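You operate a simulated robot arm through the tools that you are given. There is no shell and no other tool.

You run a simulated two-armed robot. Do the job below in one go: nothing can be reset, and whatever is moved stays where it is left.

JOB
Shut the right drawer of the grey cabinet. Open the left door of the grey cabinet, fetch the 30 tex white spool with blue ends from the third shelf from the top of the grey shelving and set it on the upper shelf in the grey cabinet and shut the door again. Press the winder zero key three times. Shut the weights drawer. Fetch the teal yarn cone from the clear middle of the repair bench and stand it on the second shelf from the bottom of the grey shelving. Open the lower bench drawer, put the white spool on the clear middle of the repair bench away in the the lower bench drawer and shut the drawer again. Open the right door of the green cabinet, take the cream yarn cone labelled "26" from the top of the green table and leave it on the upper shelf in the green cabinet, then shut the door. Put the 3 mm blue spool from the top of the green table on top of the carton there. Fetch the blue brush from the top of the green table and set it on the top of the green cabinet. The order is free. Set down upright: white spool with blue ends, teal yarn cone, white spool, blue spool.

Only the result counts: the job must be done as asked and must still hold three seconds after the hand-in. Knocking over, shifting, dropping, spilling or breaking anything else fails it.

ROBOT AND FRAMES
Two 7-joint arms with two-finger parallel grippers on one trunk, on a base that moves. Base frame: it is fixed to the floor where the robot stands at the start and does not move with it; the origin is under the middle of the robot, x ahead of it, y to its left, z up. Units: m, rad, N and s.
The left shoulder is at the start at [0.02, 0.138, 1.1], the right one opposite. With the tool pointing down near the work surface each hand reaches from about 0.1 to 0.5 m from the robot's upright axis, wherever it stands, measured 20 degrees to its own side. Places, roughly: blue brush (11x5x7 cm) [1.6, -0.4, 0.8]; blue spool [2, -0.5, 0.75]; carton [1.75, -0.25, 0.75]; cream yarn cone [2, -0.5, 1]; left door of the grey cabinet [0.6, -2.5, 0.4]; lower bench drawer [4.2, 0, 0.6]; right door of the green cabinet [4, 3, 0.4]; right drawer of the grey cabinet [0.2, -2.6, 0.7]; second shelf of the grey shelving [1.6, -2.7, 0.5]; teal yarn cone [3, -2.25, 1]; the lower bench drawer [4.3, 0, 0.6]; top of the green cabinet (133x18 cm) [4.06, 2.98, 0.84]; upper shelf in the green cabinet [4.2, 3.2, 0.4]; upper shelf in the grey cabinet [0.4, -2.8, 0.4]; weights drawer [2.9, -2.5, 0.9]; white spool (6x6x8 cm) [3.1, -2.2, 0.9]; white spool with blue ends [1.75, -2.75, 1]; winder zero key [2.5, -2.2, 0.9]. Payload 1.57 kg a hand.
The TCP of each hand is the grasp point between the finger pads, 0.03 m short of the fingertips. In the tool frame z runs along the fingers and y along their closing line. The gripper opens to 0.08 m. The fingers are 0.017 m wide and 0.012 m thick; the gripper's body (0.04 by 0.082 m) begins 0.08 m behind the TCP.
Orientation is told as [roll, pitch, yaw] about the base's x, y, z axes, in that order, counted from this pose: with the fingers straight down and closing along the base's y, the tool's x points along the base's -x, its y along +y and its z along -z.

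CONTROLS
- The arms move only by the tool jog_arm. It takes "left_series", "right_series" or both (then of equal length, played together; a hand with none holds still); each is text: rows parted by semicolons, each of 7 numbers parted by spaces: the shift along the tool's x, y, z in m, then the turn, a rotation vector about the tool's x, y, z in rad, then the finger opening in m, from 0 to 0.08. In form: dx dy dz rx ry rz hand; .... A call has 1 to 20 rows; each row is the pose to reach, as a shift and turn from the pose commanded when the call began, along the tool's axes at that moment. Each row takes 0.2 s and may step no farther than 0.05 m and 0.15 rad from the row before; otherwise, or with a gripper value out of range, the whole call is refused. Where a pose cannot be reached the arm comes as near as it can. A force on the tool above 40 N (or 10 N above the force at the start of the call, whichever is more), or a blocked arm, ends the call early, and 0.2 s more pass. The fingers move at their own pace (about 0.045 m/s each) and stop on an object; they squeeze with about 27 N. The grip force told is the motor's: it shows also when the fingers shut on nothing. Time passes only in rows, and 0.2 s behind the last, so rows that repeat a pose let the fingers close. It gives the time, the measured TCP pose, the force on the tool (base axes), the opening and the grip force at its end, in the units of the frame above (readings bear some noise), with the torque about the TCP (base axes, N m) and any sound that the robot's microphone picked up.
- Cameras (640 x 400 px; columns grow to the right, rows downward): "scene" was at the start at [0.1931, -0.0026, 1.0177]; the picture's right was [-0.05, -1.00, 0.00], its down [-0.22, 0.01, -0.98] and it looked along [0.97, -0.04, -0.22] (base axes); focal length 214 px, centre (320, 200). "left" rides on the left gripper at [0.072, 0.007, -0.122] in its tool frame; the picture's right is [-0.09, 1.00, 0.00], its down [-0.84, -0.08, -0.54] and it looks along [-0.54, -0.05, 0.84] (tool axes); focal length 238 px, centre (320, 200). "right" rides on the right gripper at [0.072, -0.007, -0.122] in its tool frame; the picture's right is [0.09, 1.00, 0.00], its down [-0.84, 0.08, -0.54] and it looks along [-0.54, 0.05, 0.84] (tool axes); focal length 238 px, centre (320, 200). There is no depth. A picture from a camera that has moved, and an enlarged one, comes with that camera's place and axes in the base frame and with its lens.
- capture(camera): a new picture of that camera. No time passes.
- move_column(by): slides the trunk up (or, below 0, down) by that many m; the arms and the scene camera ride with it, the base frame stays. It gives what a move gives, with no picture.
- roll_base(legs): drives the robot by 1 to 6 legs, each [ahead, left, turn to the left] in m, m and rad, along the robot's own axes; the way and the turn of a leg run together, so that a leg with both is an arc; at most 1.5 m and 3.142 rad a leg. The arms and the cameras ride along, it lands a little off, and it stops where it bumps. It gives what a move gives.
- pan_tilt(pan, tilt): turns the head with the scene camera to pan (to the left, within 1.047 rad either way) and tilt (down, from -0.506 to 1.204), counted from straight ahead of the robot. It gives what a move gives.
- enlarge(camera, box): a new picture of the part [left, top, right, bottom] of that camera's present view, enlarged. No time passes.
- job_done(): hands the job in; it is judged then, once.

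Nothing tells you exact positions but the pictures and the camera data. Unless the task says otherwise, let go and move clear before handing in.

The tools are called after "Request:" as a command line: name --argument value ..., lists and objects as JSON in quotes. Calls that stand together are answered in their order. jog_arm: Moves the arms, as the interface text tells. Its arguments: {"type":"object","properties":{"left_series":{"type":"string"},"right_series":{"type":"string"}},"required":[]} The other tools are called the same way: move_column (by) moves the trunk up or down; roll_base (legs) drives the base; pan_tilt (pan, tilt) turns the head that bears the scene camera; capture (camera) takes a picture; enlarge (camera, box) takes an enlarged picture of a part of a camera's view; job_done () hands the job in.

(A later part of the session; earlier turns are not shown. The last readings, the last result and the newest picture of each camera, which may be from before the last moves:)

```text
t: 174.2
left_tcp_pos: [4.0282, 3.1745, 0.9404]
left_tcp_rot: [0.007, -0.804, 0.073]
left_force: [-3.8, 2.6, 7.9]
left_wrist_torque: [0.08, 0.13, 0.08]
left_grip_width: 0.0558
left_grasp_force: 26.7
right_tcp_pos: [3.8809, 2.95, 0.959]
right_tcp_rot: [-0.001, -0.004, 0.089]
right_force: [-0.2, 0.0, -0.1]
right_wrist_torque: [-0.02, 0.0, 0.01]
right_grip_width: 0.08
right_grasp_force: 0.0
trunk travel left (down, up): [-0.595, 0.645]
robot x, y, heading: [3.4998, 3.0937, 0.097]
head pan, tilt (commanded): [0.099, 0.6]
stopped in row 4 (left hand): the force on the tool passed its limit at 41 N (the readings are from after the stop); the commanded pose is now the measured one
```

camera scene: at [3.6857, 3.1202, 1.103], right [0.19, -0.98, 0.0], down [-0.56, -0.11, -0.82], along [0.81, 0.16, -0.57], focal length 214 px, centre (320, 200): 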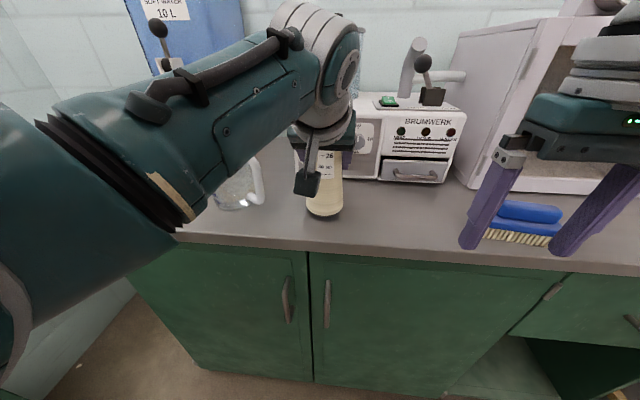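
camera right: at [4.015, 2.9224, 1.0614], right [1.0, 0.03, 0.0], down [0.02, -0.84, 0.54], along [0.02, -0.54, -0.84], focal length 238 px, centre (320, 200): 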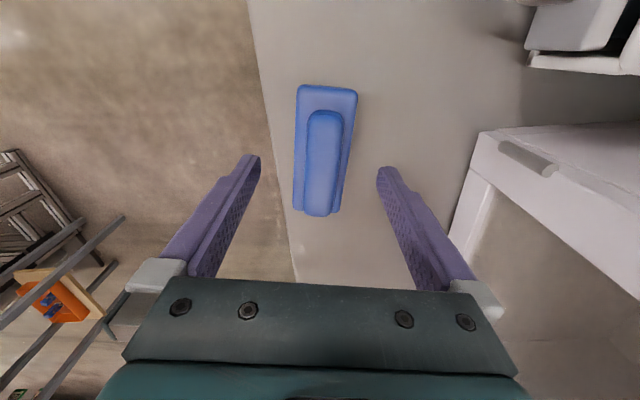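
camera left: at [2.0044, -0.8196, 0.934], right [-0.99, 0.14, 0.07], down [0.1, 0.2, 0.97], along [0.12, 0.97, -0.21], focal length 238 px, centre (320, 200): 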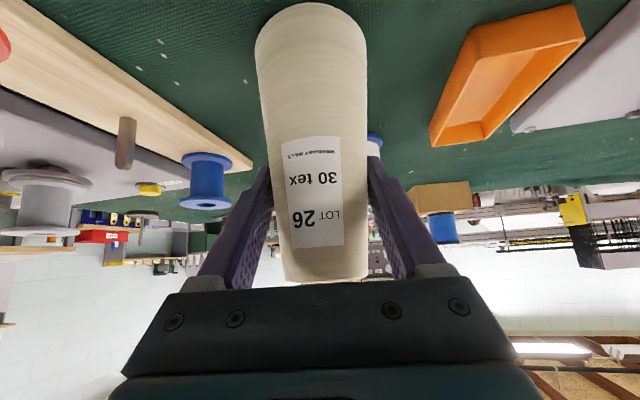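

Contact reached (a bit firm). I look closely before releasing.

Request:
enlarge --camera "scene" --box '[240, 90, 420, 260]'

Request:
capture --camera "left"

```text
2.35 times, centred on (330, 175) of scene
camera zoom: at [3.6855, 3.1208, 1.1028], right [0.19, -0.98, 0.0], down [-0.55, -0.11, -0.83], along [0.81, 0.16, -0.56], focal length 505 px, centre (296, 259)
```

zoom: 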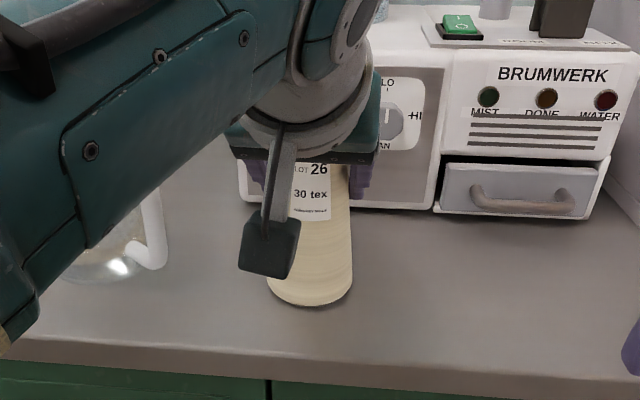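

```text
taken
camera left: at [3.8925, 3.168, 0.9725], right [-0.01, 1.0, 0.07], down [0.2, -0.07, 0.98], along [0.98, 0.03, -0.2], focal length 238 px, centre (320, 200)
```

left: 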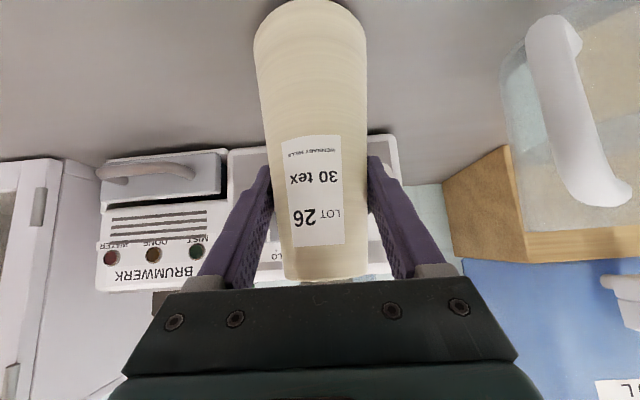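

The cone stands on the counter. I open and retreat along the approach line.

Request:
jog_arm --left_series "0 0 0 0 0 0 0.06; 0 0 0 0 0 0 0.07; 0 0 0 0 0 0 0.08; 0 0 0 0 0 0 0.08; 0 0 0 0 0 0 0.08; 0 0 -0.04 0 0 0 0.08; 0 0 -0.08 0 0 0 0.08; 0 0 -0.12 0 0 0 0.08; 0 0 -0.16 0 0 0 0.08; 0 0 -0.2 0 0 0 0.08; 0 0 -0.2 0 0 0 0.08"

Request:
capture --camera "scene"

Request:
capture --camera "left"

```text
t: 176.8
left_tcp_pos: [3.8933, 3.2092, 1.0579]
left_tcp_rot: [0.125, -0.769, 0.073]
left_force: [0.3, 0.3, 0.4]
left_wrist_torque: [0.0, 0.03, 0.02]
left_grip_width: 0.0801
left_grasp_force: 0.1
right_tcp_pos: [3.8801, 2.9487, 0.9588]
right_tcp_rot: [0.0, -0.002, 0.088]
right_force: [0.5, 0.2, -0.5]
right_wrist_torque: [-0.01, 0.01, -0.03]
right_grip_width: 0.08
right_grasp_force: 0.0
trunk travel left (down, up): [-0.595, 0.645]
robot x, y, heading: [3.4967, 3.092, 0.09]
head pan, tilt (commanded): [0.099, 0.6]
stopped in row 11 (left hand): the arm was blocked; the commanded pose is now the measured one
```

```text
taken
camera scene: at [3.6837, 3.1327, 1.107], right [0.32, -0.95, 0.0], down [-0.5, -0.17, -0.85], along [0.8, 0.28, -0.53], focal length 214 px, centre (320, 200)
```

scene: 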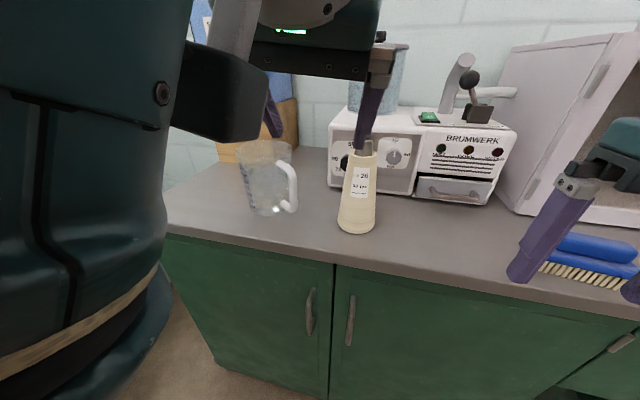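

```text
taken
camera left: at [3.76, 3.1878, 1.0955], right [-0.09, 0.98, 0.15], down [0.24, -0.13, 0.96], along [0.97, 0.13, -0.23], focal length 238 px, centre (320, 200)
```

left: 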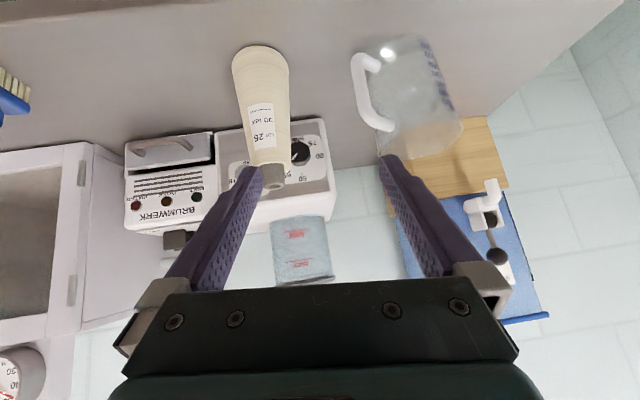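

The cone stands upright on the counter, but my left wrist nudged the head on retreat. I move the left hand left and away from the head.

Request:
jog_arm --left_series "0 0.03 0.02 0 0 0 0.08; 0 0.06 0.03 0 0 0 0.08; 0.01 0.09 0.03 -0.06 0 0 0.08; 0.02 0.11 0.03 -0.12 0 0 0.08; 0.02 0.11 0.03 -0.12 0 0 0.08"

Request:
pan_tilt --pan 0.1 --tilt 0.6

Request:
capture --camera "scene"

```text
t: 178.0
left_tcp_pos: [3.881, 3.3188, 1.0315]
left_tcp_rot: [0.239, -0.776, 0.074]
left_force: [-0.6, 1.3, 0.5]
left_wrist_torque: [0.0, 0.0, 0.01]
left_grip_width: 0.08
left_grasp_force: 0.0
right_tcp_pos: [3.8813, 2.9494, 0.9597]
right_tcp_rot: [-0.001, -0.003, 0.091]
right_force: [-0.2, 0.1, 0.9]
right_wrist_torque: [0.0, 0.0, 0.02]
right_grip_width: 0.0798
right_grasp_force: 0.0
trunk travel left (down, up): [-0.595, 0.645]
robot x, y, heading: [3.4972, 3.0957, 0.089]
head pan, tilt (commanded): [0.099, 0.6]
```

```text
t: 178.6
left_tcp_pos: [3.8811, 3.3193, 1.0326]
left_tcp_rot: [0.237, -0.775, 0.075]
left_force: [-0.1, 0.1, -0.3]
left_wrist_torque: [-0.01, -0.03, 0.0]
left_grip_width: 0.08
left_grasp_force: 0.0
right_tcp_pos: [3.8812, 2.9491, 0.9594]
right_tcp_rot: [0.001, -0.003, 0.089]
right_force: [0.2, -0.3, 0.4]
right_wrist_torque: [0.02, -0.03, -0.02]
right_grip_width: 0.0797
right_grasp_force: 0.0
trunk travel left (down, up): [-0.595, 0.645]
robot x, y, heading: [3.4982, 3.0926, 0.091]
head pan, tilt (commanded): [0.099, 0.6]
```

```text
taken
camera scene: at [3.6857, 3.1203, 1.103], right [0.19, -0.98, 0.0], down [-0.55, -0.11, -0.83], along [0.81, 0.16, -0.56], focal length 214 px, centre (320, 200)
```

scene: 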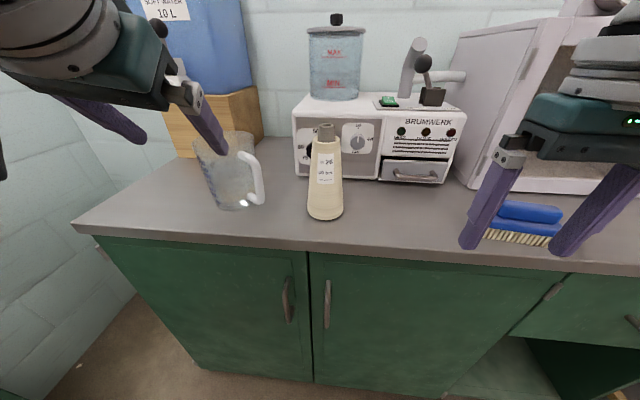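

Everything is in place. Now I back up a little and lower the trunk to handle height.

Request:
roll_base --legs '[[-0.13, 0, 0]]'

Request:
jog_arm --left_series "0 0 0 0.08 0 0 0.08; 0 0 0 0.16 0 0 0.08; 0 0 0 0.24 0 0 0.08; 0 0 0 0.24 0 0 0.08"

Request:
move_column --by -0.22

Request:
capture --camera "scene"

```text
t: 179.8
left_tcp_pos: [3.7535, 3.3076, 1.0317]
left_tcp_rot: [0.238, -0.775, 0.074]
left_force: [-0.6, 0.0, 0.0]
left_wrist_torque: [0.02, -0.01, 0.02]
left_grip_width: 0.08
left_grasp_force: 0.1
right_tcp_pos: [3.7512, 2.9356, 0.9581]
right_tcp_rot: [0.001, -0.002, 0.087]
right_force: [-0.9, -0.8, -0.5]
right_wrist_torque: [-0.01, -0.01, -0.01]
right_grip_width: 0.08
right_grasp_force: 0.0
trunk travel left (down, up): [-0.595, 0.645]
robot x, y, heading: [3.3696, 3.0827, 0.086]
head pan, tilt (commanded): [0.099, 0.6]
```

```text
t: 180.8
left_tcp_pos: [3.7533, 3.3069, 1.0319]
left_tcp_rot: [-0.004, -0.776, 0.071]
left_force: [-0.7, 0.4, -1.3]
left_wrist_torque: [0.01, 0.01, 0.0]
left_grip_width: 0.0798
left_grasp_force: 0.0
right_tcp_pos: [3.7521, 2.936, 0.9589]
right_tcp_rot: [0.0, -0.004, 0.086]
right_force: [-0.2, 0.5, -0.3]
right_wrist_torque: [-0.01, 0.02, 0.03]
right_grip_width: 0.08
right_grasp_force: 0.0
trunk travel left (down, up): [-0.595, 0.645]
robot x, y, heading: [3.368, 3.0793, 0.091]
head pan, tilt (commanded): [0.099, 0.6]
```

```text
t: 183.2
left_tcp_pos: [3.7544, 3.3065, 0.8131]
left_tcp_rot: [-0.001, -0.775, 0.074]
left_force: [-0.1, 0.1, 0.9]
left_wrist_torque: [0.02, 0.02, -0.01]
left_grip_width: 0.0801
left_grasp_force: 0.1
right_tcp_pos: [3.7532, 2.9363, 0.7392]
right_tcp_rot: [0.0, -0.003, 0.086]
right_force: [-1.0, 0.2, -0.3]
right_wrist_torque: [-0.01, -0.02, 0.0]
right_grip_width: 0.0801
right_grasp_force: 0.1
trunk travel left (down, up): [-0.375, 0.865]
robot x, y, heading: [3.3711, 3.0803, 0.089]
head pan, tilt (commanded): [0.099, 0.6]
```

```text
taken
camera scene: at [3.5574, 3.1084, 0.8831], right [0.19, -0.98, 0.0], down [-0.55, -0.11, -0.83], along [0.81, 0.15, -0.56], focal length 214 px, centre (320, 200)
```

scene: 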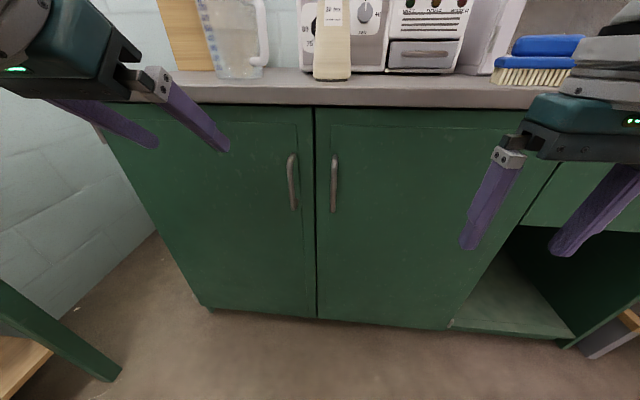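

The handle measures consistently at (3.919, 3.15). I bring the right hand forward-tilted in front of it.

Request:
jog_arm --right_series "-0.0156 0.0285 0.0033 0 -0.1286 0 0.08; -0.0313 0.0569 0.0066 0 -0.2571 0 0.08; -0.0469 0.0854 0.0099 0 -0.3857 0 0.08; -0.0626 0.1139 0.0131 0 -0.5143 0 0.08; -0.0782 0.1424 0.0164 0 -0.6429 0 0.08; -0.0939 0.1708 0.0197 0 -0.7714 0 0.08; -0.1095 0.1993 0.023 0 -0.9 0 0.08; -0.1095 0.1993 0.023 0 -0.9 0 0.08"

Request:
capture --camera "scene"

Request:
capture --camera "right"

```text
t: 185.0
left_tcp_pos: [3.7536, 3.3058, 0.8127]
left_tcp_rot: [-0.003, -0.773, 0.075]
left_force: [0.0, 0.0, -1.2]
left_wrist_torque: [0.02, 0.0, 0.02]
left_grip_width: 0.08
left_grasp_force: 0.0
right_tcp_pos: [3.8435, 3.1473, 0.715]
right_tcp_rot: [0.001, -0.905, 0.087]
right_force: [0.7, 0.5, -0.3]
right_wrist_torque: [0.03, 0.03, 0.02]
right_grip_width: 0.0801
right_grasp_force: 0.1
trunk travel left (down, up): [-0.375, 0.865]
robot x, y, heading: [3.371, 3.0808, 0.086]
head pan, tilt (commanded): [0.099, 0.6]
```

```text
taken
camera scene: at [3.5574, 3.108, 0.883], right [0.19, -0.98, 0.0], down [-0.55, -0.11, -0.83], along [0.81, 0.15, -0.56], focal length 214 px, centre (320, 200)
```

scene: 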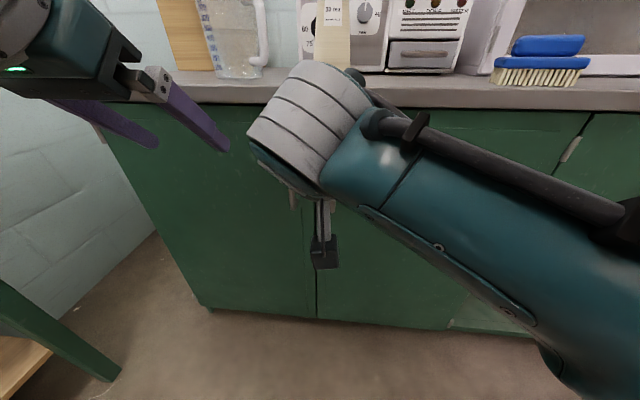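

```text
taken
camera right: at [3.7036, 3.1297, 0.7331], right [-0.14, 0.99, -0.07], down [0.08, 0.08, 0.99], along [0.99, 0.14, -0.1], focal length 238 px, centre (320, 200)
```

right: 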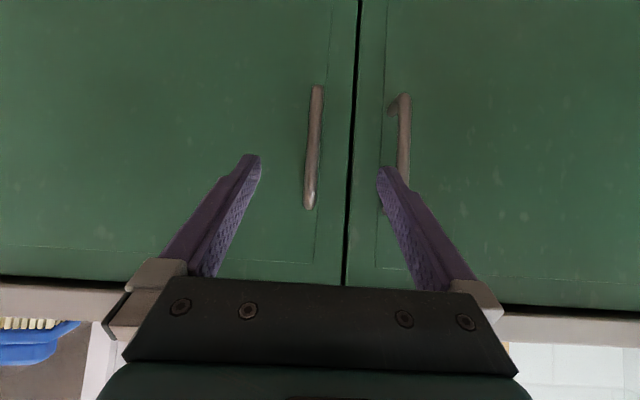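

The right-door handle is centred between the open fingers. I advance along the tool axis and close on the bar.

Request:
jog_arm --right_series "0 0 0.03 0 0 0 0.08; 0 0 0.06 0 0 0 0.08; 0 0 0.088 0 0 0 0.08; 0 0 0.088 0 0 0 0.05; 0 0 0.088 0 0 0 0.02; 0 0 0.088 0 0 0 0; 0 0 0.088 0 0 0 0; 0 0 0.088 0 0 0 0; 0 0 0.088 0 0 0 0; 0 0 0.088 0 0 0 0"

Request:
capture --camera "right"

```text
t: 187.2
left_tcp_pos: [3.753, 3.3101, 0.8127]
left_tcp_rot: [-0.001, -0.772, 0.07]
left_force: [0.2, 0.5, -0.6]
left_wrist_torque: [0.02, 0.01, -0.01]
left_grip_width: 0.08
left_grasp_force: 0.1
right_tcp_pos: [3.9059, 3.1472, 0.6636]
right_tcp_rot: [-0.004, -0.903, 0.081]
right_force: [-0.5, 10.8, -5.2]
right_wrist_torque: [0.27, -0.1, 0.11]
right_grip_width: 0.012
right_grasp_force: 29.2
right hand out of reach, approached as far as the arm can: row 3, 4, 5, 6, 7, 8, 9, 10
trunk travel left (down, up): [-0.375, 0.865]
robot x, y, heading: [3.3731, 3.0847, 0.093]
head pan, tilt (commanded): [0.099, 0.6]
```

```text
taken
camera right: at [3.7668, 3.131, 0.6846], right [-0.13, 0.99, -0.07], down [0.09, 0.09, 0.99], along [0.99, 0.13, -0.1], focal length 238 px, centre (320, 200)
```

right: 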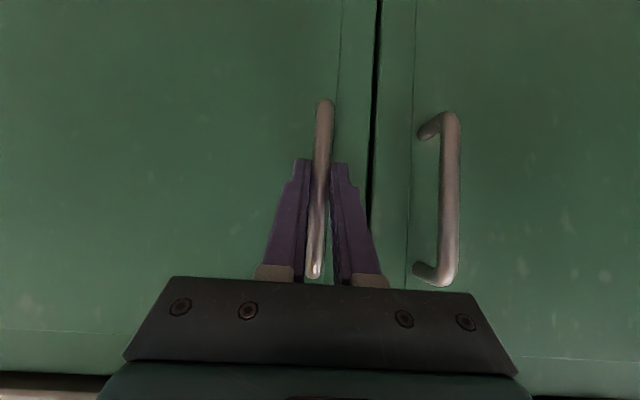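

The bar is gripped (12 mm). I pull the door open along its arc.

Request:
jog_arm --right_series "0.0125 -0.003 -0.016 0 0 0 0; 0.0251 -0.0067 -0.0318 0 0 0 0; 0.0497 -0.0175 -0.063 0 0 0 0; 0.0734 -0.0322 -0.093 0 0 0 0; 0.0962 -0.0507 -0.1219 0 0 0 0; 0.1176 -0.0726 -0.1491 0 0 0 0; 0.1176 -0.0726 -0.1491 0 0 0 0"

Request:
capture --camera "scene"

Request:
capture --camera "right"

```text
t: 188.8
left_tcp_pos: [3.7545, 3.3065, 0.8142]
left_tcp_rot: [-0.002, -0.775, 0.073]
left_force: [0.1, -0.1, -0.5]
left_wrist_torque: [0.02, 0.02, 0.02]
left_grip_width: 0.0799
left_grasp_force: 0.1
right_tcp_pos: [3.7264, 3.0636, 0.6658]
right_tcp_rot: [0.002, -0.909, 0.084]
right_force: [0.5, 0.7, 12.0]
right_wrist_torque: [-0.18, 0.21, 0.01]
right_grip_width: 0.0118
right_grasp_force: 29.1
trunk travel left (down, up): [-0.375, 0.865]
robot x, y, heading: [3.3696, 3.0841, 0.088]
head pan, tilt (commanded): [0.099, 0.6]
```

```text
taken
camera scene: at [3.5584, 3.1087, 0.8834], right [0.19, -0.98, 0.0], down [-0.55, -0.11, -0.83], along [0.81, 0.15, -0.56], focal length 214 px, centre (320, 200)
```

scene: 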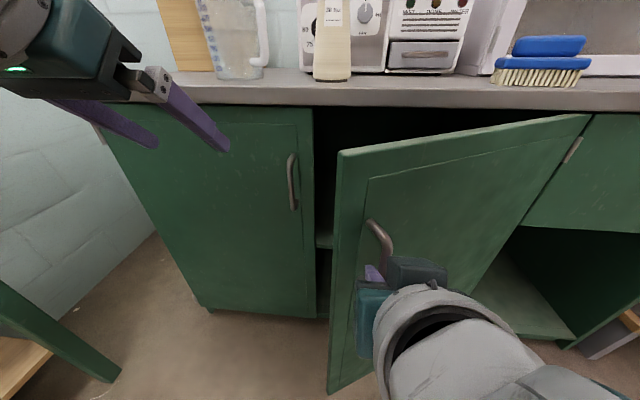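

```text
taken
camera right: at [3.5865, 3.0458, 0.6845], right [-0.14, 0.99, -0.07], down [0.08, 0.08, 0.99], along [0.99, 0.14, -0.09], focal length 238 px, centre (320, 200)
```

right: 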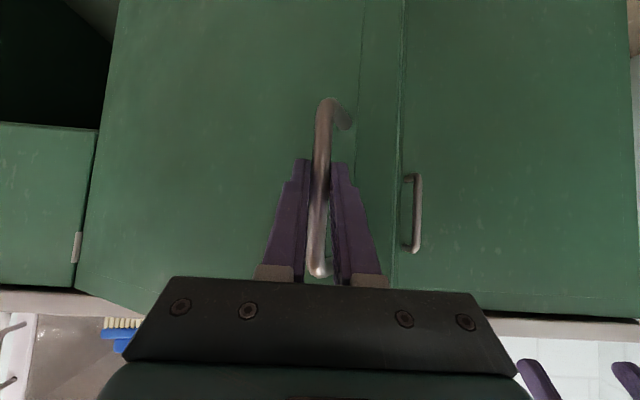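

The door follows nicely (about 29° open) and I can see the upper shelf at z≈0.45. I keep the grip and use the base to follow the arc further.

Request:
roll_base --legs '[[-0.0768, -0.0679, 0], [-0.0575, -0.0849, 0]]'

Request:
capture --camera "scene"

```text
t: 190.7
left_tcp_pos: [3.6328, 3.1435, 0.8129]
left_tcp_rot: [-0.002, -0.778, 0.071]
left_force: [0.1, 0.1, 0.1]
left_wrist_torque: [0.0, -0.01, 0.02]
left_grip_width: 0.0799
left_grasp_force: 0.0
right_tcp_pos: [3.6033, 2.8988, 0.6642]
right_tcp_rot: [-0.004, -0.903, 0.088]
right_force: [10.9, -3.5, -1.0]
right_wrist_torque: [0.16, -0.13, 0.11]
right_grip_width: 0.0117
right_grasp_force: 29.1
trunk travel left (down, up): [-0.375, 0.865]
robot x, y, heading: [3.2467, 2.922, 0.085]
head pan, tilt (commanded): [0.099, 0.6]
```

```text
taken
camera scene: at [3.4363, 2.9453, 0.8833], right [0.19, -0.98, 0.0], down [-0.55, -0.11, -0.83], along [0.81, 0.15, -0.56], focal length 214 px, centre (320, 200)
```

scene: 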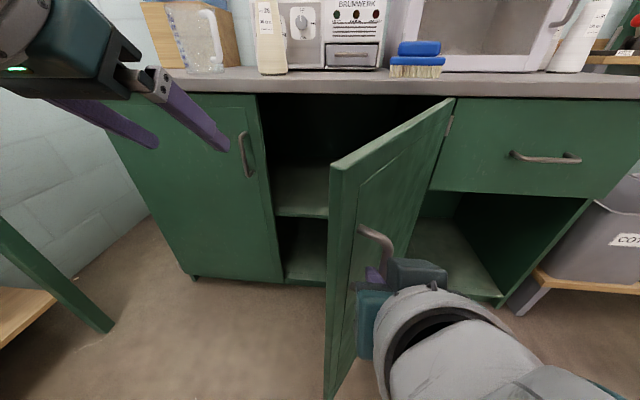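

About 57° open, with the interior shelf visible and empty. I continue the arc.

Request:
roll_base --legs '[[-0.0347, -0.0964, 0], [-0.0099, -0.1021, 0]]'

Request:
capture --camera "scene"

```text
t: 192.6
left_tcp_pos: [3.6052, 2.9457, 0.8133]
left_tcp_rot: [-0.001, -0.778, 0.068]
left_force: [0.4, -0.1, -0.5]
left_wrist_torque: [0.02, -0.01, -0.01]
left_grip_width: 0.0798
left_grasp_force: 0.1
right_tcp_pos: [3.5742, 2.7011, 0.6634]
right_tcp_rot: [-0.002, -0.905, 0.085]
right_force: [5.1, 1.7, 0.2]
right_wrist_torque: [0.17, -0.22, 0.15]
right_grip_width: 0.012
right_grasp_force: 29.1
trunk travel left (down, up): [-0.375, 0.865]
robot x, y, heading: [3.2205, 2.7189, 0.083]
head pan, tilt (commanded): [0.099, 0.6]
```

```text
taken
camera scene: at [3.4076, 2.7473, 0.8832], right [0.19, -0.98, 0.0], down [-0.55, -0.1, -0.83], along [0.81, 0.15, -0.56], focal length 214 px, centre (320, 200)
```

scene: 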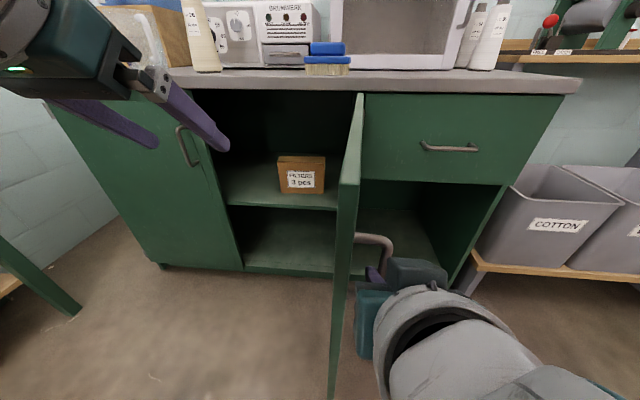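

The door is at about 90°. I release the bar gently and back the hand out.

Request:
jog_arm --right_series "0 0 0 0 0 0 0.03; 0 0 0 0 0 0 0.035; 0 0 0 0 0 0 0.035; 0 0 -0.03 0 0 0 0.035; 0 0 -0.06 0 0 0 0.035; 0 0 -0.09 0 0 0 0.035; 0 0 -0.12 0 0 0 0.035; 0 0 -0.12 0 0 0 0.035"

Request:
capture --camera "scene"

```text
t: 194.6
left_tcp_pos: [3.6036, 2.9452, 0.812]
left_tcp_rot: [-0.001, -0.774, 0.07]
left_force: [0.1, 0.0, 0.1]
left_wrist_torque: [0.02, -0.02, 0.0]
left_grip_width: 0.0801
left_grasp_force: 0.0
right_tcp_pos: [3.4866, 2.6632, 0.72]
right_tcp_rot: [-0.107, -0.873, 0.103]
right_force: [0.3, -0.5, 1.1]
right_wrist_torque: [0.02, 0.01, 0.01]
right_grip_width: 0.0348
right_grasp_force: 0.0
trunk travel left (down, up): [-0.375, 0.865]
robot x, y, heading: [3.2204, 2.7216, 0.087]
head pan, tilt (commanded): [0.099, 0.6]
stopped in row 8 (right hand): the arm was blocked; the commanded pose is now the measured one
```

```text
taken
camera scene: at [3.4062, 2.747, 0.883], right [0.19, -0.98, 0.0], down [-0.56, -0.1, -0.83], along [0.81, 0.15, -0.57], focal length 214 px, centre (320, 200)
```

scene: 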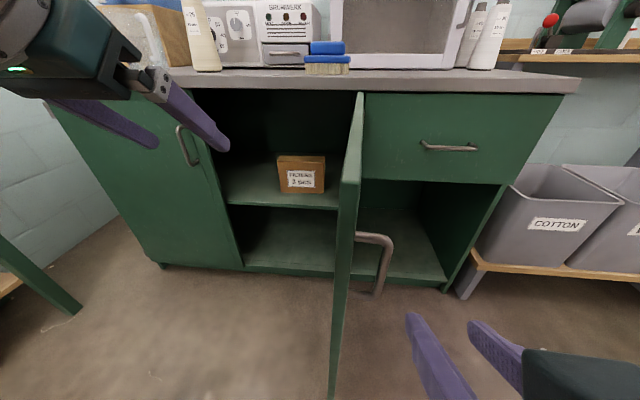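

The door stands at 90°, released. To make room for my elbows I'll push it open further with the closed left hand on its inner face; first I lower the left hand.

Request:
jog_arm --left_series "0.012 0 0.03 0 0 0 0.04; 0.024 0 0.06 0 0 0 0.02; 0.036 0 0.09 0 0 0 0; 0.0483 0 0.1207 0 0 0 0; 0.0483 0 0.1207 0 0 0 0; 0.0483 0 0.1207 0 0 0 0"

Request:
capture --camera "scene"

Request:
capture --camera "left"

```text
t: 196.0
left_tcp_pos: [3.6524, 2.9483, 0.6919]
left_tcp_rot: [-0.002, -0.776, 0.07]
left_force: [0.3, 0.4, 0.5]
left_wrist_torque: [-0.01, -0.06, 0.02]
left_grip_width: 0.0
left_grasp_force: 21.6
right_tcp_pos: [3.4869, 2.6638, 0.7196]
right_tcp_rot: [-0.107, -0.873, 0.102]
right_force: [-0.5, -0.1, -0.1]
right_wrist_torque: [0.01, 0.01, -0.01]
right_grip_width: 0.0351
right_grasp_force: 0.1
trunk travel left (down, up): [-0.375, 0.865]
robot x, y, heading: [3.2207, 2.7162, 0.087]
head pan, tilt (commanded): [0.099, 0.6]
```

```text
taken
camera scene: at [3.4063, 2.7471, 0.883], right [0.19, -0.98, 0.0], down [-0.56, -0.1, -0.83], along [0.81, 0.15, -0.56], focal length 214 px, centre (320, 200)
```

scene: 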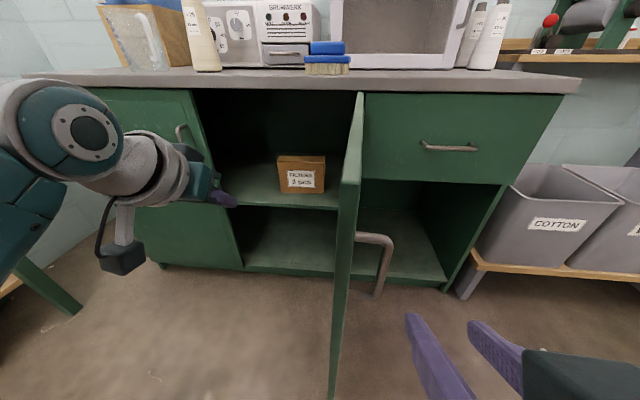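

```text
taken
camera left: at [3.5173, 2.9445, 0.7282], right [0.0, 1.0, 0.06], down [0.22, -0.06, 0.97], along [0.97, 0.02, -0.22], focal length 238 px, centre (320, 200)
```

left: 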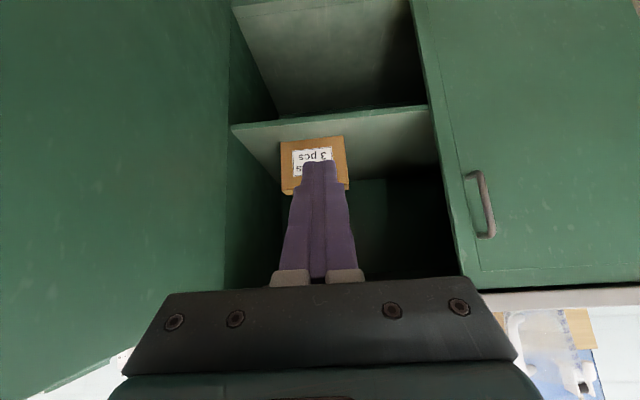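

I strafe right so the closed left hand pushes the door's inner face.

Request:
roll_base --legs '[[0, -0.28, 0]]'

Request:
capture --camera "scene"

```text
t: 198.1
left_tcp_pos: [3.6759, 2.6803, 0.6924]
left_tcp_rot: [0.019, -0.775, 0.07]
left_force: [-2.4, 9.0, 0.9]
left_wrist_torque: [-0.66, -0.2, -0.45]
left_grip_width: 0.0002
left_grasp_force: 21.0
right_tcp_pos: [3.5105, 2.3859, 0.7192]
right_tcp_rot: [-0.105, -0.872, 0.099]
right_force: [0.4, 0.9, -0.9]
right_wrist_torque: [0.02, 0.02, -0.02]
right_grip_width: 0.0349
right_grasp_force: 0.0
trunk travel left (down, up): [-0.375, 0.865]
robot x, y, heading: [3.244, 2.4431, 0.086]
head pan, tilt (commanded): [0.099, 0.6]
stopped in leg 1: the robot was blocked; the commanded pose is now the measured one
```

```text
taken
camera scene: at [3.4293, 2.47, 0.883], right [0.18, -0.98, 0.0], down [-0.56, -0.1, -0.82], along [0.81, 0.15, -0.57], focal length 214 px, centre (320, 200)
```

scene: 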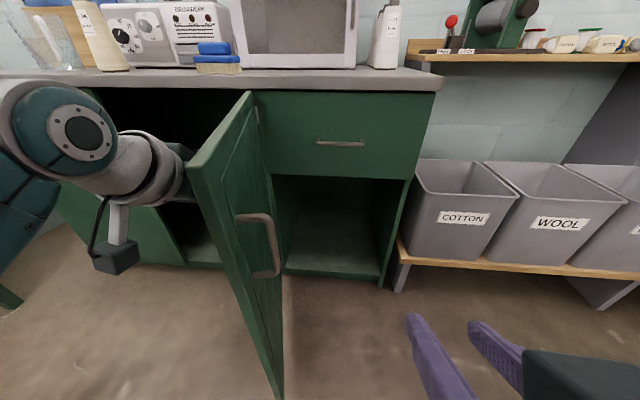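

The door reached its stop at roughly 100°. I strafe back left clear of it, then raise the column.

Request:
roll_base --legs '[[0, 0.65, 0]]'

Request:
move_column --by 0.22

Request:
capture --camera "scene"

```text
t: 201.7
left_tcp_pos: [3.6215, 3.3228, 0.6913]
left_tcp_rot: [0.012, -0.774, 0.071]
left_force: [-0.7, 0.7, -1.0]
left_wrist_torque: [-0.02, 0.01, -0.01]
left_grip_width: 0.0001
left_grasp_force: 20.9
right_tcp_pos: [3.4556, 3.0304, 0.7197]
right_tcp_rot: [-0.11, -0.873, 0.102]
right_force: [0.3, 0.0, -1.2]
right_wrist_torque: [0.0, 0.0, 0.01]
right_grip_width: 0.0352
right_grasp_force: 0.1
trunk travel left (down, up): [-0.375, 0.865]
robot x, y, heading: [3.1922, 3.087, 0.08]
head pan, tilt (commanded): [0.099, 0.6]
```

```text
t: 204.0
left_tcp_pos: [3.6214, 3.322, 0.9125]
left_tcp_rot: [0.012, -0.771, 0.073]
left_force: [0.0, -0.7, 0.3]
left_wrist_torque: [0.02, 0.02, 0.0]
left_grip_width: 0.0002
left_grasp_force: 21.5
right_tcp_pos: [3.4555, 3.0317, 0.9391]
right_tcp_rot: [-0.109, -0.873, 0.102]
right_force: [0.0, 0.1, 0.1]
right_wrist_torque: [-0.04, 0.01, 0.03]
right_grip_width: 0.035
right_grasp_force: 0.0
trunk travel left (down, up): [-0.595, 0.645]
robot x, y, heading: [3.1892, 3.0887, 0.085]
head pan, tilt (commanded): [0.099, 0.6]
```

```text
taken
camera scene: at [3.3757, 3.1143, 1.103], right [0.18, -0.98, 0.0], down [-0.56, -0.1, -0.83], along [0.81, 0.15, -0.56], focal length 214 px, centre (320, 200)
```

scene: 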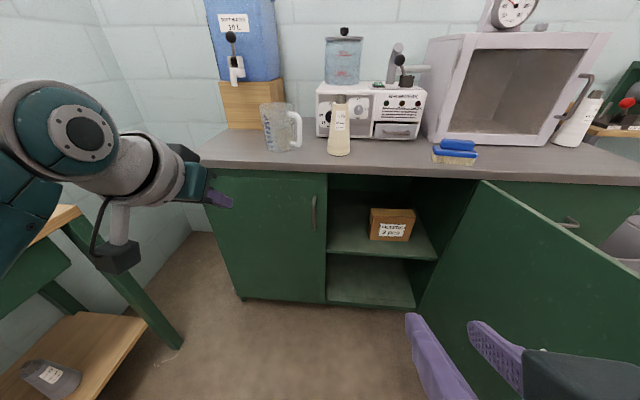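

The view is clear: cone on the counter, door wide open, a small box on the upper shelf with free space to its left. I bring the right hand into an extended, tool-down pose so its elbow stays clear of the door.

Request:
jog_arm --right_series "-0.0221 -0.0154 0.0175 -0.017 0.1453 -0.0079 0.035; -0.0443 -0.0308 0.0351 -0.034 0.2907 -0.0158 0.035; -0.0664 -0.0462 0.0526 -0.051 0.436 -0.0238 0.035; -0.0885 -0.0616 0.0701 -0.068 0.5813 -0.0317 0.035; -0.1107 -0.077 0.0877 -0.085 0.7267 -0.0396 0.035; -0.1328 -0.0924 0.1052 -0.102 0.872 -0.0475 0.035; -0.1328 -0.0924 0.1052 -0.102 0.872 -0.0475 0.035"

Request:
pan_tilt --pan -0.9 --tilt 0.6

Request:
capture --camera "scene"

```text
t: 204.6
left_tcp_pos: [3.6214, 3.3225, 0.9126]
left_tcp_rot: [0.014, -0.775, 0.071]
left_force: [0.0, -0.1, -0.4]
left_wrist_torque: [0.02, -0.02, 0.01]
left_grip_width: 0.0
left_grasp_force: 21.4
right_tcp_pos: [3.5075, 2.9731, 0.9365]
right_tcp_rot: [-0.249, -0.58, 0.229]
right_force: [-0.1, 0.4, -0.4]
right_wrist_torque: [-0.01, -0.04, 0.01]
right_grip_width: 0.0349
right_grasp_force: 0.0
trunk travel left (down, up): [-0.595, 0.645]
robot x, y, heading: [3.1854, 3.0895, 0.082]
head pan, tilt (commanded): [0.099, 0.6]
stopped in row 3 (right hand): the arm was blocked; the commanded pose is now the measured one
```

```text
t: 205.9
left_tcp_pos: [3.6215, 3.323, 0.9115]
left_tcp_rot: [0.012, -0.772, 0.072]
left_force: [0.0, 0.0, -0.5]
left_wrist_torque: [0.02, 0.03, 0.01]
left_grip_width: 0.0
left_grasp_force: 21.5
right_tcp_pos: [3.5073, 2.9709, 0.9375]
right_tcp_rot: [-0.253, -0.581, 0.223]
right_force: [0.6, 0.0, -0.8]
right_wrist_torque: [0.0, -0.01, 0.01]
right_grip_width: 0.0354
right_grasp_force: 0.0
trunk travel left (down, up): [-0.595, 0.645]
robot x, y, heading: [3.1919, 3.0875, 0.088]
head pan, tilt (commanded): [-0.901, 0.6]
```

```text
taken
camera scene: at [3.3774, 3.0976, 1.1036], right [-0.01, -1.0, 0.0], down [-0.56, 0.0, -0.83], along [0.83, -0.01, -0.56], focal length 214 px, centre (320, 200)
```

scene: 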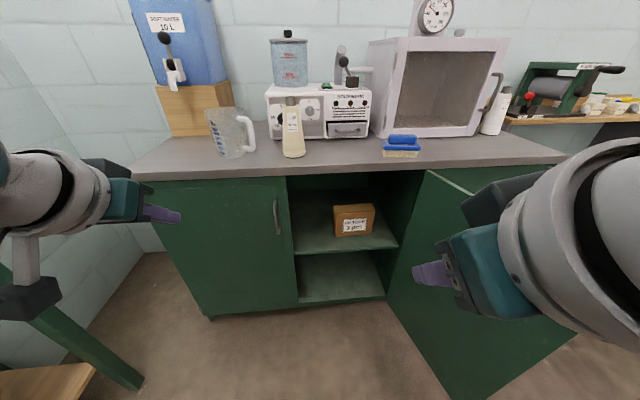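

My right wrist is touching the head, limiting both. I move the right hand forward, right, and down, away from the head.

Request:
jog_arm --right_series "-0.004 -0.019 0.026 0 0 0 0.035; -0.008 -0.038 0.052 0 0 0 0.035; -0.013 -0.057 0.079 0 0 0 0.035; -0.0173 -0.076 0.1055 0 0 0 0.035; -0.0173 -0.076 0.1055 0 0 0 0.035"

Request:
capture --camera "scene"

```text
t: 207.1
left_tcp_pos: [3.6216, 3.3221, 0.9119]
left_tcp_rot: [0.013, -0.773, 0.071]
left_force: [0.9, 0.5, -0.2]
left_wrist_torque: [-0.02, -0.02, 0.02]
left_grip_width: 0.0001
left_grasp_force: 21.2
right_tcp_pos: [3.589, 2.8889, 0.8743]
right_tcp_rot: [-0.247, -0.579, 0.229]
right_force: [0.5, -0.8, -0.5]
right_wrist_torque: [0.01, -0.01, -0.01]
right_grip_width: 0.0352
right_grasp_force: 0.0
trunk travel left (down, up): [-0.595, 0.645]
robot x, y, heading: [3.1874, 3.0869, 0.088]
head pan, tilt (commanded): [-0.901, 0.6]
```

```text
taken
camera scene: at [3.3493, 3.0337, 1.103], right [-0.73, -0.68, 0.0], down [-0.39, 0.41, -0.83], along [0.56, -0.6, -0.56], focal length 214 px, centre (320, 200)
```

scene: 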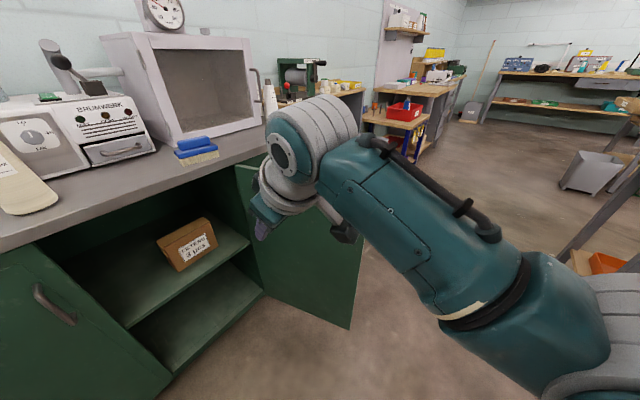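

Now the right arm is clear and I can see its elbow layout. I'll keep the left arm extended and low (away from the head) and use the base to approach the cone, so I set the left hand's pose now.

Request:
jog_arm --left_series "-0.0195 -0.0308 0.0112 0 -0.0254 0 0.08; -0.039 -0.0616 0.0224 0 -0.0508 0 0.08; -0.0585 -0.0925 0.0336 0 -0.0762 0 0.08; -0.078 -0.1233 0.0448 0 -0.1016 0 0.08; -0.0975 -0.1541 0.056 0 -0.127 0 0.08; -0.0975 -0.1541 0.056 0 -0.127 0 0.08"

Request:
pan_tilt --pan 0.1 --tilt 0.5

Request:
capture --camera "scene"

Request:
capture --camera "left"

```text
t: 208.5
left_tcp_pos: [3.7408, 3.1759, 0.9371]
left_tcp_rot: [0.015, -0.902, 0.069]
left_force: [-0.4, -0.3, 0.5]
left_wrist_torque: [-0.01, 0.01, 0.02]
left_grip_width: 0.08
left_grasp_force: 0.1
right_tcp_pos: [3.5894, 2.8885, 0.8751]
right_tcp_rot: [-0.249, -0.578, 0.229]
right_force: [0.5, -0.3, 0.3]
right_wrist_torque: [-0.01, 0.0, 0.04]
right_grip_width: 0.0349
right_grasp_force: 0.1
trunk travel left (down, up): [-0.595, 0.645]
robot x, y, heading: [3.1906, 3.088, 0.083]
head pan, tilt (commanded): [-0.901, 0.6]
```

```text
t: 209.8
left_tcp_pos: [3.7422, 3.176, 0.9373]
left_tcp_rot: [0.016, -0.901, 0.068]
left_force: [-0.3, -0.1, -0.6]
left_wrist_torque: [0.0, 0.04, 0.02]
left_grip_width: 0.0799
left_grasp_force: 0.1
right_tcp_pos: [3.5892, 2.8889, 0.8763]
right_tcp_rot: [-0.248, -0.58, 0.229]
right_force: [-0.4, -0.7, 0.2]
right_wrist_torque: [0.01, 0.0, 0.0]
right_grip_width: 0.0351
right_grasp_force: 0.2
trunk travel left (down, up): [-0.595, 0.645]
robot x, y, heading: [3.1882, 3.09, 0.086]
head pan, tilt (commanded): [0.099, 0.499]
```

```text
taken
camera scene: at [3.3783, 3.1146, 1.1121], right [0.18, -0.98, 0.0], down [-0.47, -0.09, -0.88], along [0.86, 0.16, -0.48], focal length 214 px, centre (320, 200)
```

scene: 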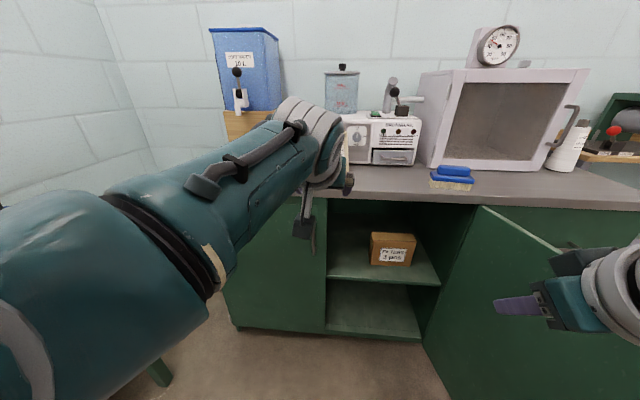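

```text
taken
camera left: at [3.6025, 3.1709, 0.9558], right [-0.02, 1.0, 0.08], down [0.1, -0.08, 0.99], along [0.99, 0.03, -0.1], focal length 238 px, centre (320, 200)
```

left: 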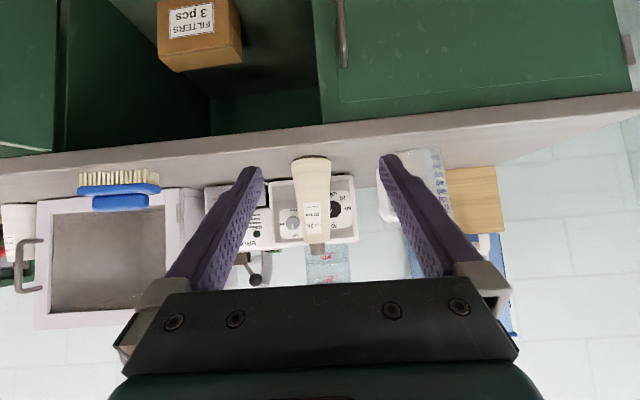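

The cone is nicely between the fingers' lines. I drive forward slowly toward it with a small right shift.

Request:
roll_base --legs '[[0, -0.022, 0], [0.19, 0, 0]]'

Request:
capture --camera "left"

Request:
capture --camera "scene"

```text
t: 211.7
left_tcp_pos: [3.9288, 3.1697, 0.9367]
left_tcp_rot: [0.016, -0.9, 0.066]
left_force: [0.6, 0.0, -0.2]
left_wrist_torque: [0.04, 0.03, 0.01]
left_grip_width: 0.0799
left_grasp_force: 0.1
right_tcp_pos: [3.7778, 2.8827, 0.8758]
right_tcp_rot: [-0.247, -0.579, 0.229]
right_force: [-0.2, -0.2, 0.3]
right_wrist_torque: [0.03, 0.0, 0.02]
right_grip_width: 0.0349
right_grasp_force: 0.0
trunk travel left (down, up): [-0.595, 0.645]
robot x, y, heading: [3.3756, 3.0811, 0.081]
head pan, tilt (commanded): [0.099, 0.499]
```

```text
taken
camera left: at [3.79, 3.1643, 0.9558], right [-0.02, 1.0, 0.08], down [0.1, -0.08, 0.99], along [0.99, 0.03, -0.1], focal length 238 px, centre (320, 200)
```

left: 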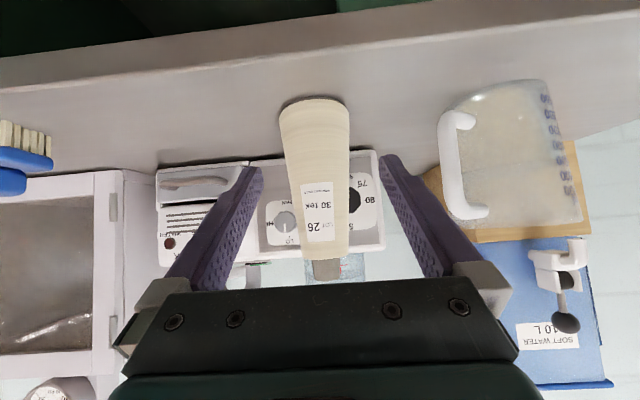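

```text
taken
camera scene: at [3.5659, 3.108, 1.1122], right [0.18, -0.98, 0.0], down [-0.47, -0.09, -0.88], along [0.86, 0.16, -0.48], focal length 214 px, centre (320, 200)
```

scene: 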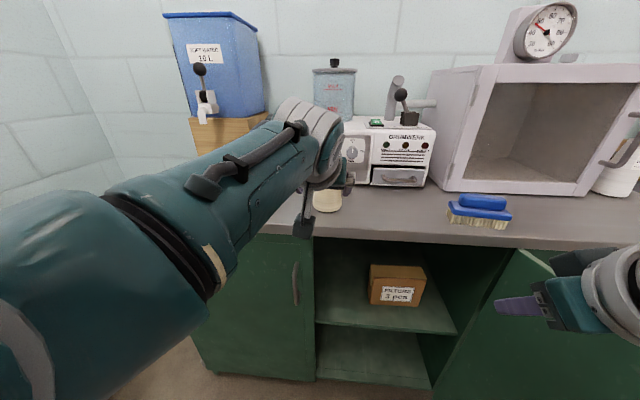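

Alignment is good. I drive the last 9.5 cm and close the gripper.

Request:
roll_base --legs '[[0.095, 0, 0]]'

Request:
capture --camera "left"

```text
t: 212.8
left_tcp_pos: [4.0252, 3.1761, 0.9359]
left_tcp_rot: [0.017, -0.899, 0.067]
left_force: [-0.5, 0.3, 0.4]
left_wrist_torque: [-0.02, -0.01, 0.03]
left_grip_width: 0.0804
left_grasp_force: 0.0
right_tcp_pos: [3.8731, 2.8887, 0.875]
right_tcp_rot: [-0.246, -0.58, 0.227]
right_force: [-0.6, 0.0, 0.3]
right_wrist_torque: [0.0, 0.05, 0.02]
right_grip_width: 0.035
right_grasp_force: 0.1
trunk travel left (down, up): [-0.595, 0.645]
robot x, y, heading: [3.4726, 3.0906, 0.083]
head pan, tilt (commanded): [0.099, 0.499]
```

```text
taken
camera left: at [3.8866, 3.1714, 0.9556], right [-0.02, 1.0, 0.08], down [0.1, -0.08, 0.99], along [0.99, 0.03, -0.1], focal length 238 px, centre (320, 200)
```

left: 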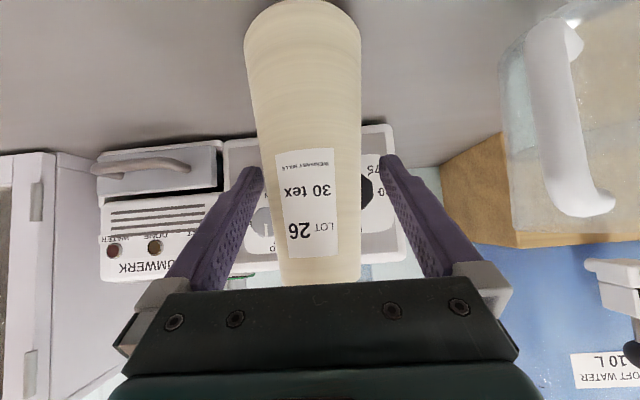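

Request:
jog_arm --left_series "0 0 0 0 0 0 0.07; 0 0 0 0 0 0 0.06; 0 0 0 0 0 0 0.04; 0 0 0 0 0 0 0.03; 0 0 0 0 0 0 0.03; 0 0 0 0 0 0 0.03"

Request:
capture --camera "left"

```text
t: 214.2
left_tcp_pos: [4.0249, 3.1771, 0.9362]
left_tcp_rot: [0.013, -0.901, 0.067]
left_force: [0.1, -3.7, 2.5]
left_wrist_torque: [-0.08, 0.05, 0.02]
left_grip_width: 0.057
left_grasp_force: 26.4
right_tcp_pos: [3.8734, 2.8891, 0.8755]
right_tcp_rot: [-0.248, -0.58, 0.228]
right_force: [-0.1, 0.2, -0.6]
right_wrist_torque: [0.0, -0.01, 0.02]
right_grip_width: 0.0349
right_grasp_force: 0.0
trunk travel left (down, up): [-0.595, 0.645]
robot x, y, heading: [3.4722, 3.0906, 0.078]
head pan, tilt (commanded): [0.099, 0.499]
```

```text
taken
camera left: at [3.8865, 3.1707, 0.9557], right [-0.02, 1.0, 0.08], down [0.1, -0.08, 0.99], along [0.99, 0.03, -0.1], focal length 238 px, centre (320, 200)
```

left: 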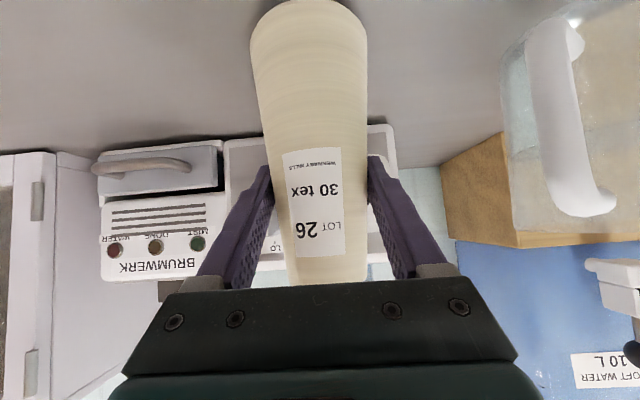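

Cone re-gripped (57 mm). I lift with the column and back off.

Request:
move_column --by 0.08

Request:
roll_base --legs '[[-0.28, 0, 0]]'

Request:
capture --camera "scene"

```text
t: 215.4
left_tcp_pos: [4.0247, 3.1767, 1.016]
left_tcp_rot: [0.015, -0.9, 0.066]
left_force: [0.9, -0.6, -2.2]
left_wrist_torque: [-0.02, -0.02, -0.02]
left_grip_width: 0.0572
left_grasp_force: 26.5
right_tcp_pos: [3.8736, 2.8893, 0.9558]
right_tcp_rot: [-0.249, -0.579, 0.229]
right_force: [0.0, 0.2, 0.3]
right_wrist_torque: [0.04, 0.02, 0.01]
right_grip_width: 0.0349
right_grasp_force: 0.1
trunk travel left (down, up): [-0.675, 0.565]
robot x, y, heading: [3.473, 3.0892, 0.085]
head pan, tilt (commanded): [0.099, 0.499]
```

```text
t: 217.4
left_tcp_pos: [3.7426, 3.1541, 1.0178]
left_tcp_rot: [0.017, -0.899, 0.064]
left_force: [0.3, 0.1, -3.3]
left_wrist_torque: [0.0, 0.01, 0.03]
left_grip_width: 0.0565
left_grasp_force: 26.6
right_tcp_pos: [3.5905, 2.8663, 0.9561]
right_tcp_rot: [-0.248, -0.579, 0.225]
right_force: [0.0, 0.2, 0.1]
right_wrist_torque: [0.0, -0.03, -0.02]
right_grip_width: 0.0351
right_grasp_force: 0.0
trunk travel left (down, up): [-0.675, 0.565]
robot x, y, heading: [3.1896, 3.064, 0.08]
head pan, tilt (commanded): [0.099, 0.499]
```

```text
taken
camera scene: at [3.3805, 3.0924, 1.192], right [0.18, -0.98, 0.0], down [-0.47, -0.09, -0.88], along [0.86, 0.16, -0.48], focal length 214 px, centre (320, 200)
```

scene: 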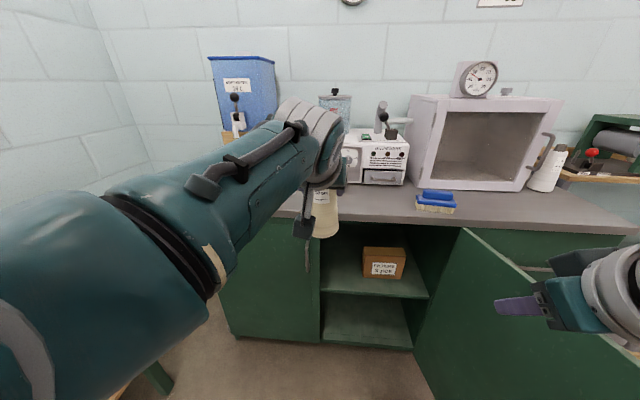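

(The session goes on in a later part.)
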